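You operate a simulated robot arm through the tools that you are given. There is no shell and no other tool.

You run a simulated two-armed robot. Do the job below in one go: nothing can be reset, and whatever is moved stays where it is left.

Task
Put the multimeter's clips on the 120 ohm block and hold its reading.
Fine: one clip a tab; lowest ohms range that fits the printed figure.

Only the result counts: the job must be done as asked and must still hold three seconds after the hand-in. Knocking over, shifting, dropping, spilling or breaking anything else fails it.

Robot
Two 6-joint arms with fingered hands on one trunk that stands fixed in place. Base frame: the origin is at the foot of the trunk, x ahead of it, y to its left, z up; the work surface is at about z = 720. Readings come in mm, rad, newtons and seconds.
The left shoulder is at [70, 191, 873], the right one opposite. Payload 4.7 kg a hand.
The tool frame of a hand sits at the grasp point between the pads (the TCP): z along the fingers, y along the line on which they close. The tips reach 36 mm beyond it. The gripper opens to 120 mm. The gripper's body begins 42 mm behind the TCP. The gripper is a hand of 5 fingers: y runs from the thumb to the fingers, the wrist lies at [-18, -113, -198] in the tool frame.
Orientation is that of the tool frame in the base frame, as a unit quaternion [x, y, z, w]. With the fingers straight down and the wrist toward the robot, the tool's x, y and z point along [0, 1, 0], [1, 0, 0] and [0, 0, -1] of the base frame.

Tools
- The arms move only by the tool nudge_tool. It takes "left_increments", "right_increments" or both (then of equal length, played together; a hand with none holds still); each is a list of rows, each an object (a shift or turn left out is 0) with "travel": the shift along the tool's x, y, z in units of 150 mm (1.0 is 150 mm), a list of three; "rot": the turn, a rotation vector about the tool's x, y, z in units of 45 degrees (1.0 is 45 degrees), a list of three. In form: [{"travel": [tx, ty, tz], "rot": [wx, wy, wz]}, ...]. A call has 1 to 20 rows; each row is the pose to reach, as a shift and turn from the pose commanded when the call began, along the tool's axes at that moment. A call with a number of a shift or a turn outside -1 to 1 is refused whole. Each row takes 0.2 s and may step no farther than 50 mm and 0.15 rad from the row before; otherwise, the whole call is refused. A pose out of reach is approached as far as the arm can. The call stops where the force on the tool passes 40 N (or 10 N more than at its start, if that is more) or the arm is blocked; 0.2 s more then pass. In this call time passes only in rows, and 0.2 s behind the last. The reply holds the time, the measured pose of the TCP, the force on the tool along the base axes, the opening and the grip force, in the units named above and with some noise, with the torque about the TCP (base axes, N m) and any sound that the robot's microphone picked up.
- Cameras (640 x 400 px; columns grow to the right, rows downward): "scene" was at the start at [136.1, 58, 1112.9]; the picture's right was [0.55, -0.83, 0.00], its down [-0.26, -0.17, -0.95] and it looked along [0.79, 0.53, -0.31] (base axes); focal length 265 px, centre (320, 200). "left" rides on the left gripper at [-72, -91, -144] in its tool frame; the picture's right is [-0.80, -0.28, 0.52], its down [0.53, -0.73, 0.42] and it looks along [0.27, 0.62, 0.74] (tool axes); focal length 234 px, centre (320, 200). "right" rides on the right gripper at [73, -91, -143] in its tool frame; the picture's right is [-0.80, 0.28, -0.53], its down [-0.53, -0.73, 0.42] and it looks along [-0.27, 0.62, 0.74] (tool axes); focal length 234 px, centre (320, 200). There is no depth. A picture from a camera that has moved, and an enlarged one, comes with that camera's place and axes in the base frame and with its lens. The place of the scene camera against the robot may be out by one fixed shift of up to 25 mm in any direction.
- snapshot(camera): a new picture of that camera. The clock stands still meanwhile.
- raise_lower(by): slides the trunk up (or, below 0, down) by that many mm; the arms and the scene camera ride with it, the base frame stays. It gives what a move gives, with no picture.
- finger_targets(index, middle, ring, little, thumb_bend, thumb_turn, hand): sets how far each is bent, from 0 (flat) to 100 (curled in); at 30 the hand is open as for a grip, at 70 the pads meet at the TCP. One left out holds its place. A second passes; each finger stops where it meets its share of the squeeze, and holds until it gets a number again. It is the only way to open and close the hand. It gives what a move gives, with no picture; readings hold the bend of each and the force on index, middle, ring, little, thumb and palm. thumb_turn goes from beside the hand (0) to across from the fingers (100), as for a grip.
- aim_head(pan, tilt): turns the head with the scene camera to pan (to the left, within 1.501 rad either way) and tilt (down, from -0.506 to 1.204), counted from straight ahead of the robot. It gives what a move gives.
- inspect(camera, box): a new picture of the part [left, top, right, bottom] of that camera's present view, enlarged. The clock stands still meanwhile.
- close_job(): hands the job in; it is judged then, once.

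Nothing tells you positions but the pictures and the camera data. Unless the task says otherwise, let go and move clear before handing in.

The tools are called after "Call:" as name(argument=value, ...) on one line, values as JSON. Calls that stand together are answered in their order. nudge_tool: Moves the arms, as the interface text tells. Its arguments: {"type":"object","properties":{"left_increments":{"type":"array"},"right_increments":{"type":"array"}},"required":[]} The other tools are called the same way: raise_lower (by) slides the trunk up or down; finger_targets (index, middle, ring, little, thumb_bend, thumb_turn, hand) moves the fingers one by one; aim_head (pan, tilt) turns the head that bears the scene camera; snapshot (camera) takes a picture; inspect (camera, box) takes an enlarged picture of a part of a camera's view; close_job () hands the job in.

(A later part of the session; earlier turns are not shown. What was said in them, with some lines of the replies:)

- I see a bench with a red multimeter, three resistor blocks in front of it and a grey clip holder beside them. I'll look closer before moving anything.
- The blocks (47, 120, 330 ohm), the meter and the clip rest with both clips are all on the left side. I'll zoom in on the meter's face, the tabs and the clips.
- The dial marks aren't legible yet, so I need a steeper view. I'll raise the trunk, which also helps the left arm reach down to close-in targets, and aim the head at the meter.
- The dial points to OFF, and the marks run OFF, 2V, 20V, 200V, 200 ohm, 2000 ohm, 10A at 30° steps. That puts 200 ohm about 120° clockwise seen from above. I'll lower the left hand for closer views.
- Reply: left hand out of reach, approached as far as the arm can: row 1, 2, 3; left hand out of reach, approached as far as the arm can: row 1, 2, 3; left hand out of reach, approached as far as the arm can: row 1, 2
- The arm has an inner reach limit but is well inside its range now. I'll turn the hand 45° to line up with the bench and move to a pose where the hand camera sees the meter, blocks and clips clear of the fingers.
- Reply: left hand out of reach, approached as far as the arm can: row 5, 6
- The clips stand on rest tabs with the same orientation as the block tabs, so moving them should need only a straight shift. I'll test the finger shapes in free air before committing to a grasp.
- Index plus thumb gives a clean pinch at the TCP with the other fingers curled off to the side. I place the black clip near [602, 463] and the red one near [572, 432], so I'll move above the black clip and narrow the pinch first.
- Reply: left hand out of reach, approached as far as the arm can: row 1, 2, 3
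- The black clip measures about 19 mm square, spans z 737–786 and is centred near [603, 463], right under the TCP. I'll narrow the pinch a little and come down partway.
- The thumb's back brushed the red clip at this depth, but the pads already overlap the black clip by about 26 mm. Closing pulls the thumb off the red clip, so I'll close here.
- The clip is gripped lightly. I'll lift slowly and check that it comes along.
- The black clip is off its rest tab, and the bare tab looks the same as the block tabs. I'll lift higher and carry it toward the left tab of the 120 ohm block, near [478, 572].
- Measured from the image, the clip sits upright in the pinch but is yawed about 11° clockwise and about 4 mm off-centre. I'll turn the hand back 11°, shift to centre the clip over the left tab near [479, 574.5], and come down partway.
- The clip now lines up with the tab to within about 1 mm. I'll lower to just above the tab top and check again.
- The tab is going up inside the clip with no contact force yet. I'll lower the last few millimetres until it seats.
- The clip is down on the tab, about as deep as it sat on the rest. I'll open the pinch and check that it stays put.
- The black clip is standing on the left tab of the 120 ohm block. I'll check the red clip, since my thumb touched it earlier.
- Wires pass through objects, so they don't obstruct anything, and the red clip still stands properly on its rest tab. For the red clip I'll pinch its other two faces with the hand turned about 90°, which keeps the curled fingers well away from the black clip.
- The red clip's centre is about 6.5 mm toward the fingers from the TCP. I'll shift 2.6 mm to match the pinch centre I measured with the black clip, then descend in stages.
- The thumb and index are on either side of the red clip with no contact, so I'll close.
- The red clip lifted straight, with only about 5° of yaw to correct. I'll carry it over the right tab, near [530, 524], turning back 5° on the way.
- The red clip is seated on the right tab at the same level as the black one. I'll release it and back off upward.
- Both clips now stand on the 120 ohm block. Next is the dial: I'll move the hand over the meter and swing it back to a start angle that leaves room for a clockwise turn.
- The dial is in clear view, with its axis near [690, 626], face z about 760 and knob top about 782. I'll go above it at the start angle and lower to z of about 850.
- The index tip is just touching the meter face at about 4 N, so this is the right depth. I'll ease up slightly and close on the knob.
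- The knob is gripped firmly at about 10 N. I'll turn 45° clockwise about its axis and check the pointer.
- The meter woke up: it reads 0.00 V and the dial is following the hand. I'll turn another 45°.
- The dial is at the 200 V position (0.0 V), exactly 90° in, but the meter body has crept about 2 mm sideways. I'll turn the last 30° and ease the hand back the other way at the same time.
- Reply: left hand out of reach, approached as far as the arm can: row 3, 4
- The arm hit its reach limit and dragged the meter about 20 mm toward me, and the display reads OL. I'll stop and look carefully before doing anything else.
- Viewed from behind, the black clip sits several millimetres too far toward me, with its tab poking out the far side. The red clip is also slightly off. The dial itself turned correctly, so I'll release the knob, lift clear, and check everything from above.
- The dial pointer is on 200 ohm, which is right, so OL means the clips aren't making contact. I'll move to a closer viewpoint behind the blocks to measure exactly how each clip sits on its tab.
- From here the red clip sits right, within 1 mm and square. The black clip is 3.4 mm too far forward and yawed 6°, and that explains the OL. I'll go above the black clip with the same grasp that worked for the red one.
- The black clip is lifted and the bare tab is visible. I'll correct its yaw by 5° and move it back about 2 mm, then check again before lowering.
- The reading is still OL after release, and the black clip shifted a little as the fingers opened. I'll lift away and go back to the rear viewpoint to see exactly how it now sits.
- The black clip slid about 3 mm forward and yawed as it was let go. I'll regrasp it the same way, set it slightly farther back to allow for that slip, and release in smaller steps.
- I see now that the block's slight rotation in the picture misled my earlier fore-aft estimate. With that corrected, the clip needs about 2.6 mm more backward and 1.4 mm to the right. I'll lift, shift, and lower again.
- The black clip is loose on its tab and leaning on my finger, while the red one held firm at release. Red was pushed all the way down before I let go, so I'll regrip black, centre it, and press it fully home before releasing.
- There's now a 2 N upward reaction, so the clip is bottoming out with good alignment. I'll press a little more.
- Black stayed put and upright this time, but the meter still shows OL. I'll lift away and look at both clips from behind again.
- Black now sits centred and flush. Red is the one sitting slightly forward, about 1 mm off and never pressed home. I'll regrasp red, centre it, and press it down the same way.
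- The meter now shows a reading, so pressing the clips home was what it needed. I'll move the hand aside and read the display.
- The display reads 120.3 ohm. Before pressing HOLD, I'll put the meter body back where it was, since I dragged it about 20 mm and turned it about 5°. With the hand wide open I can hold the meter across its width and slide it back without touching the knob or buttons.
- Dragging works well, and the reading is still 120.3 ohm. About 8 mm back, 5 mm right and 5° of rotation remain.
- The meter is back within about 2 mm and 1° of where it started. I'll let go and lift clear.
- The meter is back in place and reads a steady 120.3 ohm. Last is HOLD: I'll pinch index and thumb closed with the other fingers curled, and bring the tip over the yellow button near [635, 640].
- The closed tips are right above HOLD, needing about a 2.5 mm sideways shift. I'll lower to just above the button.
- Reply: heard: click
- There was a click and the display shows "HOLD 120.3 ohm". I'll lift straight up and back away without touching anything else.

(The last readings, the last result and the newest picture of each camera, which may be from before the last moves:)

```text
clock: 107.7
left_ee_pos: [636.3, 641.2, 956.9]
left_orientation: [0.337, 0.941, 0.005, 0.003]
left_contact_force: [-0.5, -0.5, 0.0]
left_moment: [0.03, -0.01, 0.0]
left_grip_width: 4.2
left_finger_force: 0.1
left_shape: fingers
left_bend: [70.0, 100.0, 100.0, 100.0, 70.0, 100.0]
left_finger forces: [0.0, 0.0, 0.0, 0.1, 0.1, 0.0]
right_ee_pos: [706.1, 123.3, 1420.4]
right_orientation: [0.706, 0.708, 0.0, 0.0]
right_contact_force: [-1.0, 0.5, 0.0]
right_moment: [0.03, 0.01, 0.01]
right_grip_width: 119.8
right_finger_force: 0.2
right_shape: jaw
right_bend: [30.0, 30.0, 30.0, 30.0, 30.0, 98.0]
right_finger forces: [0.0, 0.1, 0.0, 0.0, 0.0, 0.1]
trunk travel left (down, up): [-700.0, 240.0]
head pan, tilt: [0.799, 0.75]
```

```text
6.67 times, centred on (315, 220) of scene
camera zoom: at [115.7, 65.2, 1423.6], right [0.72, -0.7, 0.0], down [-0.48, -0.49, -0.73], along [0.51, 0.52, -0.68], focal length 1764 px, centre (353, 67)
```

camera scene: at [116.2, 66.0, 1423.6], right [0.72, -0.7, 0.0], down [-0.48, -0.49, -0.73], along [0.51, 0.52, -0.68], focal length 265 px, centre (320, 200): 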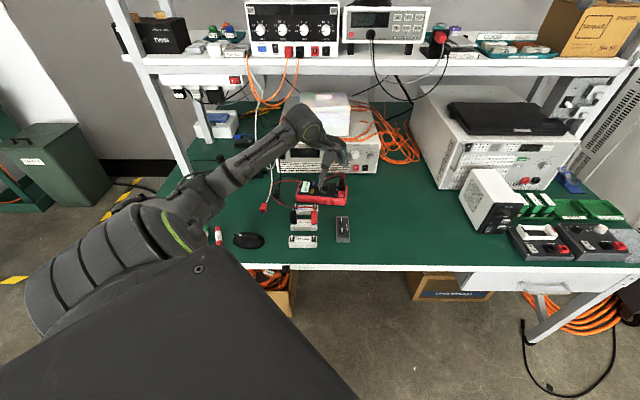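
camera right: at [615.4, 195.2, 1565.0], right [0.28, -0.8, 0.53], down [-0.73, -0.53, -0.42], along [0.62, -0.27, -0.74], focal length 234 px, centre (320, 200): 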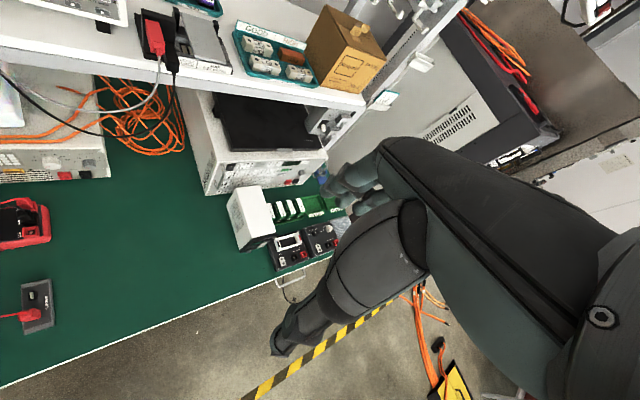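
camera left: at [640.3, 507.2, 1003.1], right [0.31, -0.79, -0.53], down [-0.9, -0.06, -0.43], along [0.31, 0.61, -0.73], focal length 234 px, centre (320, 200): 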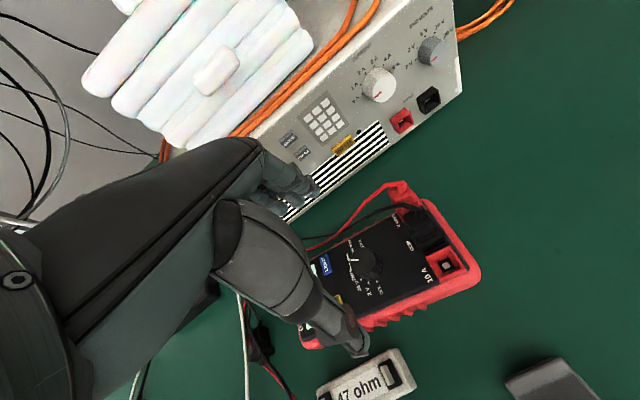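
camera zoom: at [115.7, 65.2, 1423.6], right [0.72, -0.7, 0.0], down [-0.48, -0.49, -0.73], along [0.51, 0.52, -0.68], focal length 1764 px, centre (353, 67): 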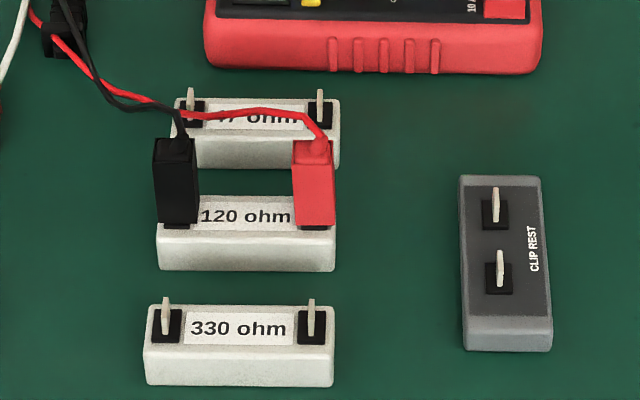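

HOLD shows 120.3 ohm, the dial points at 200 ohm, and both clips stand on the 120 ohm block's tabs. I'll draw the hand back a bit farther and take a last look.

Call:
nudge_tool(left_increments=[{"travel": [0, -0.2, -0.1]}, {"travel": [0, -0.4, -0.25]}, {"travel": [0, -0.55, -0.4]}])

Call:
snapshot(camera="scene")

Call:
inspect(camera="scene", box=[275, 155, 365, 250])

```text
clock: 108.5
left_ee_pos: [583.2, 576.2, 1012.6]
left_orientation: [0.338, 0.941, 0.006, 0.003]
left_contact_force: [0.6, -0.7, 0.8]
left_moment: [0.01, 0.01, 0.04]
left_grip_width: 4.1
left_finger_force: 0.1
left_shape: fingers
left_bend: [70.0, 100.0, 100.0, 100.0, 70.0, 100.0]
left_finger forces: [0.0, 0.1, 0.1, 0.0, 0.0, 0.1]
right_ee_pos: [706.1, 122.9, 1420.4]
right_orientation: [0.707, 0.708, 0.0, -0.001]
right_contact_force: [-0.5, 0.3, 0.2]
right_moment: [0.03, 0.01, -0.01]
right_grip_width: 119.7
right_finger_force: 0.1
right_shape: jaw
right_bend: [30.0, 30.0, 30.0, 30.0, 30.0, 98.0]
right_finger forces: [0.0, 0.1, 0.0, 0.1, 0.0, 0.1]
trunk travel left (down, up): [-700.0, 240.0]
head pan, tilt: [0.799, 0.75]
```

```text
taken
camera scene: at [116.1, 65.7, 1423.6], right [0.72, -0.7, 0.0], down [-0.48, -0.49, -0.73], along [0.51, 0.52, -0.68], focal length 265 px, centre (320, 200)
```

scene: 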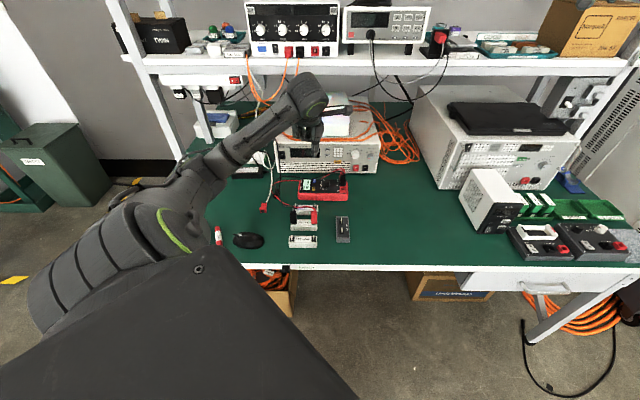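

```text
4.21 times, centred on (320, 202) of scene
camera zoom: at [116.1, 65.7, 1423.6], right [0.72, -0.7, 0.0], down [-0.48, -0.49, -0.73], along [0.51, 0.52, -0.68], focal length 1114 px, centre (320, 190)
```

zoom: 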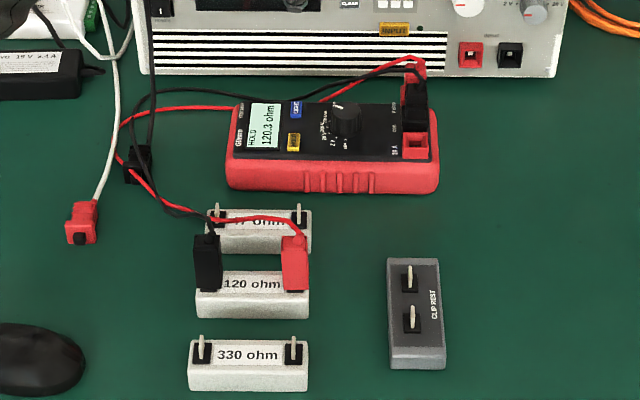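

The hand is clear and the scene is steady: the meter shows HOLD 120.3 ohm on the 200 ohm range, with one clip on each tab of the 120 ohm block. I'm handing in the job.

Call:
close_job()

```text
The job is handed in.
```

The multimeter's clips are on the 120 ohm block, one on each tab, and the meter is holding a reading of 120.3 ohm. The dial is on 200 ohm, the lowest ohms range that fits 120. I've handed the job in; no verdict has come back yet.

- **Meter moved:** my arm ran out of reach while turning the dial and dragged the meter about 20 mm and turned it a few degrees. I slid it back to within about 2 mm and 1° of where it started before pressing HOLD.
- **Block nudged:** the 120 ohm block moved by about half a millimetre when I pressed the clips down.
- **Red clip brushed:** my thumb touched the red clip while it was still on the rest. It stayed on its tab.
- **Clips reseated:** the meter read OL until I reseated both clips and pressed them fully down.

In the last views the other blocks and the clip rest looked undisturbed.
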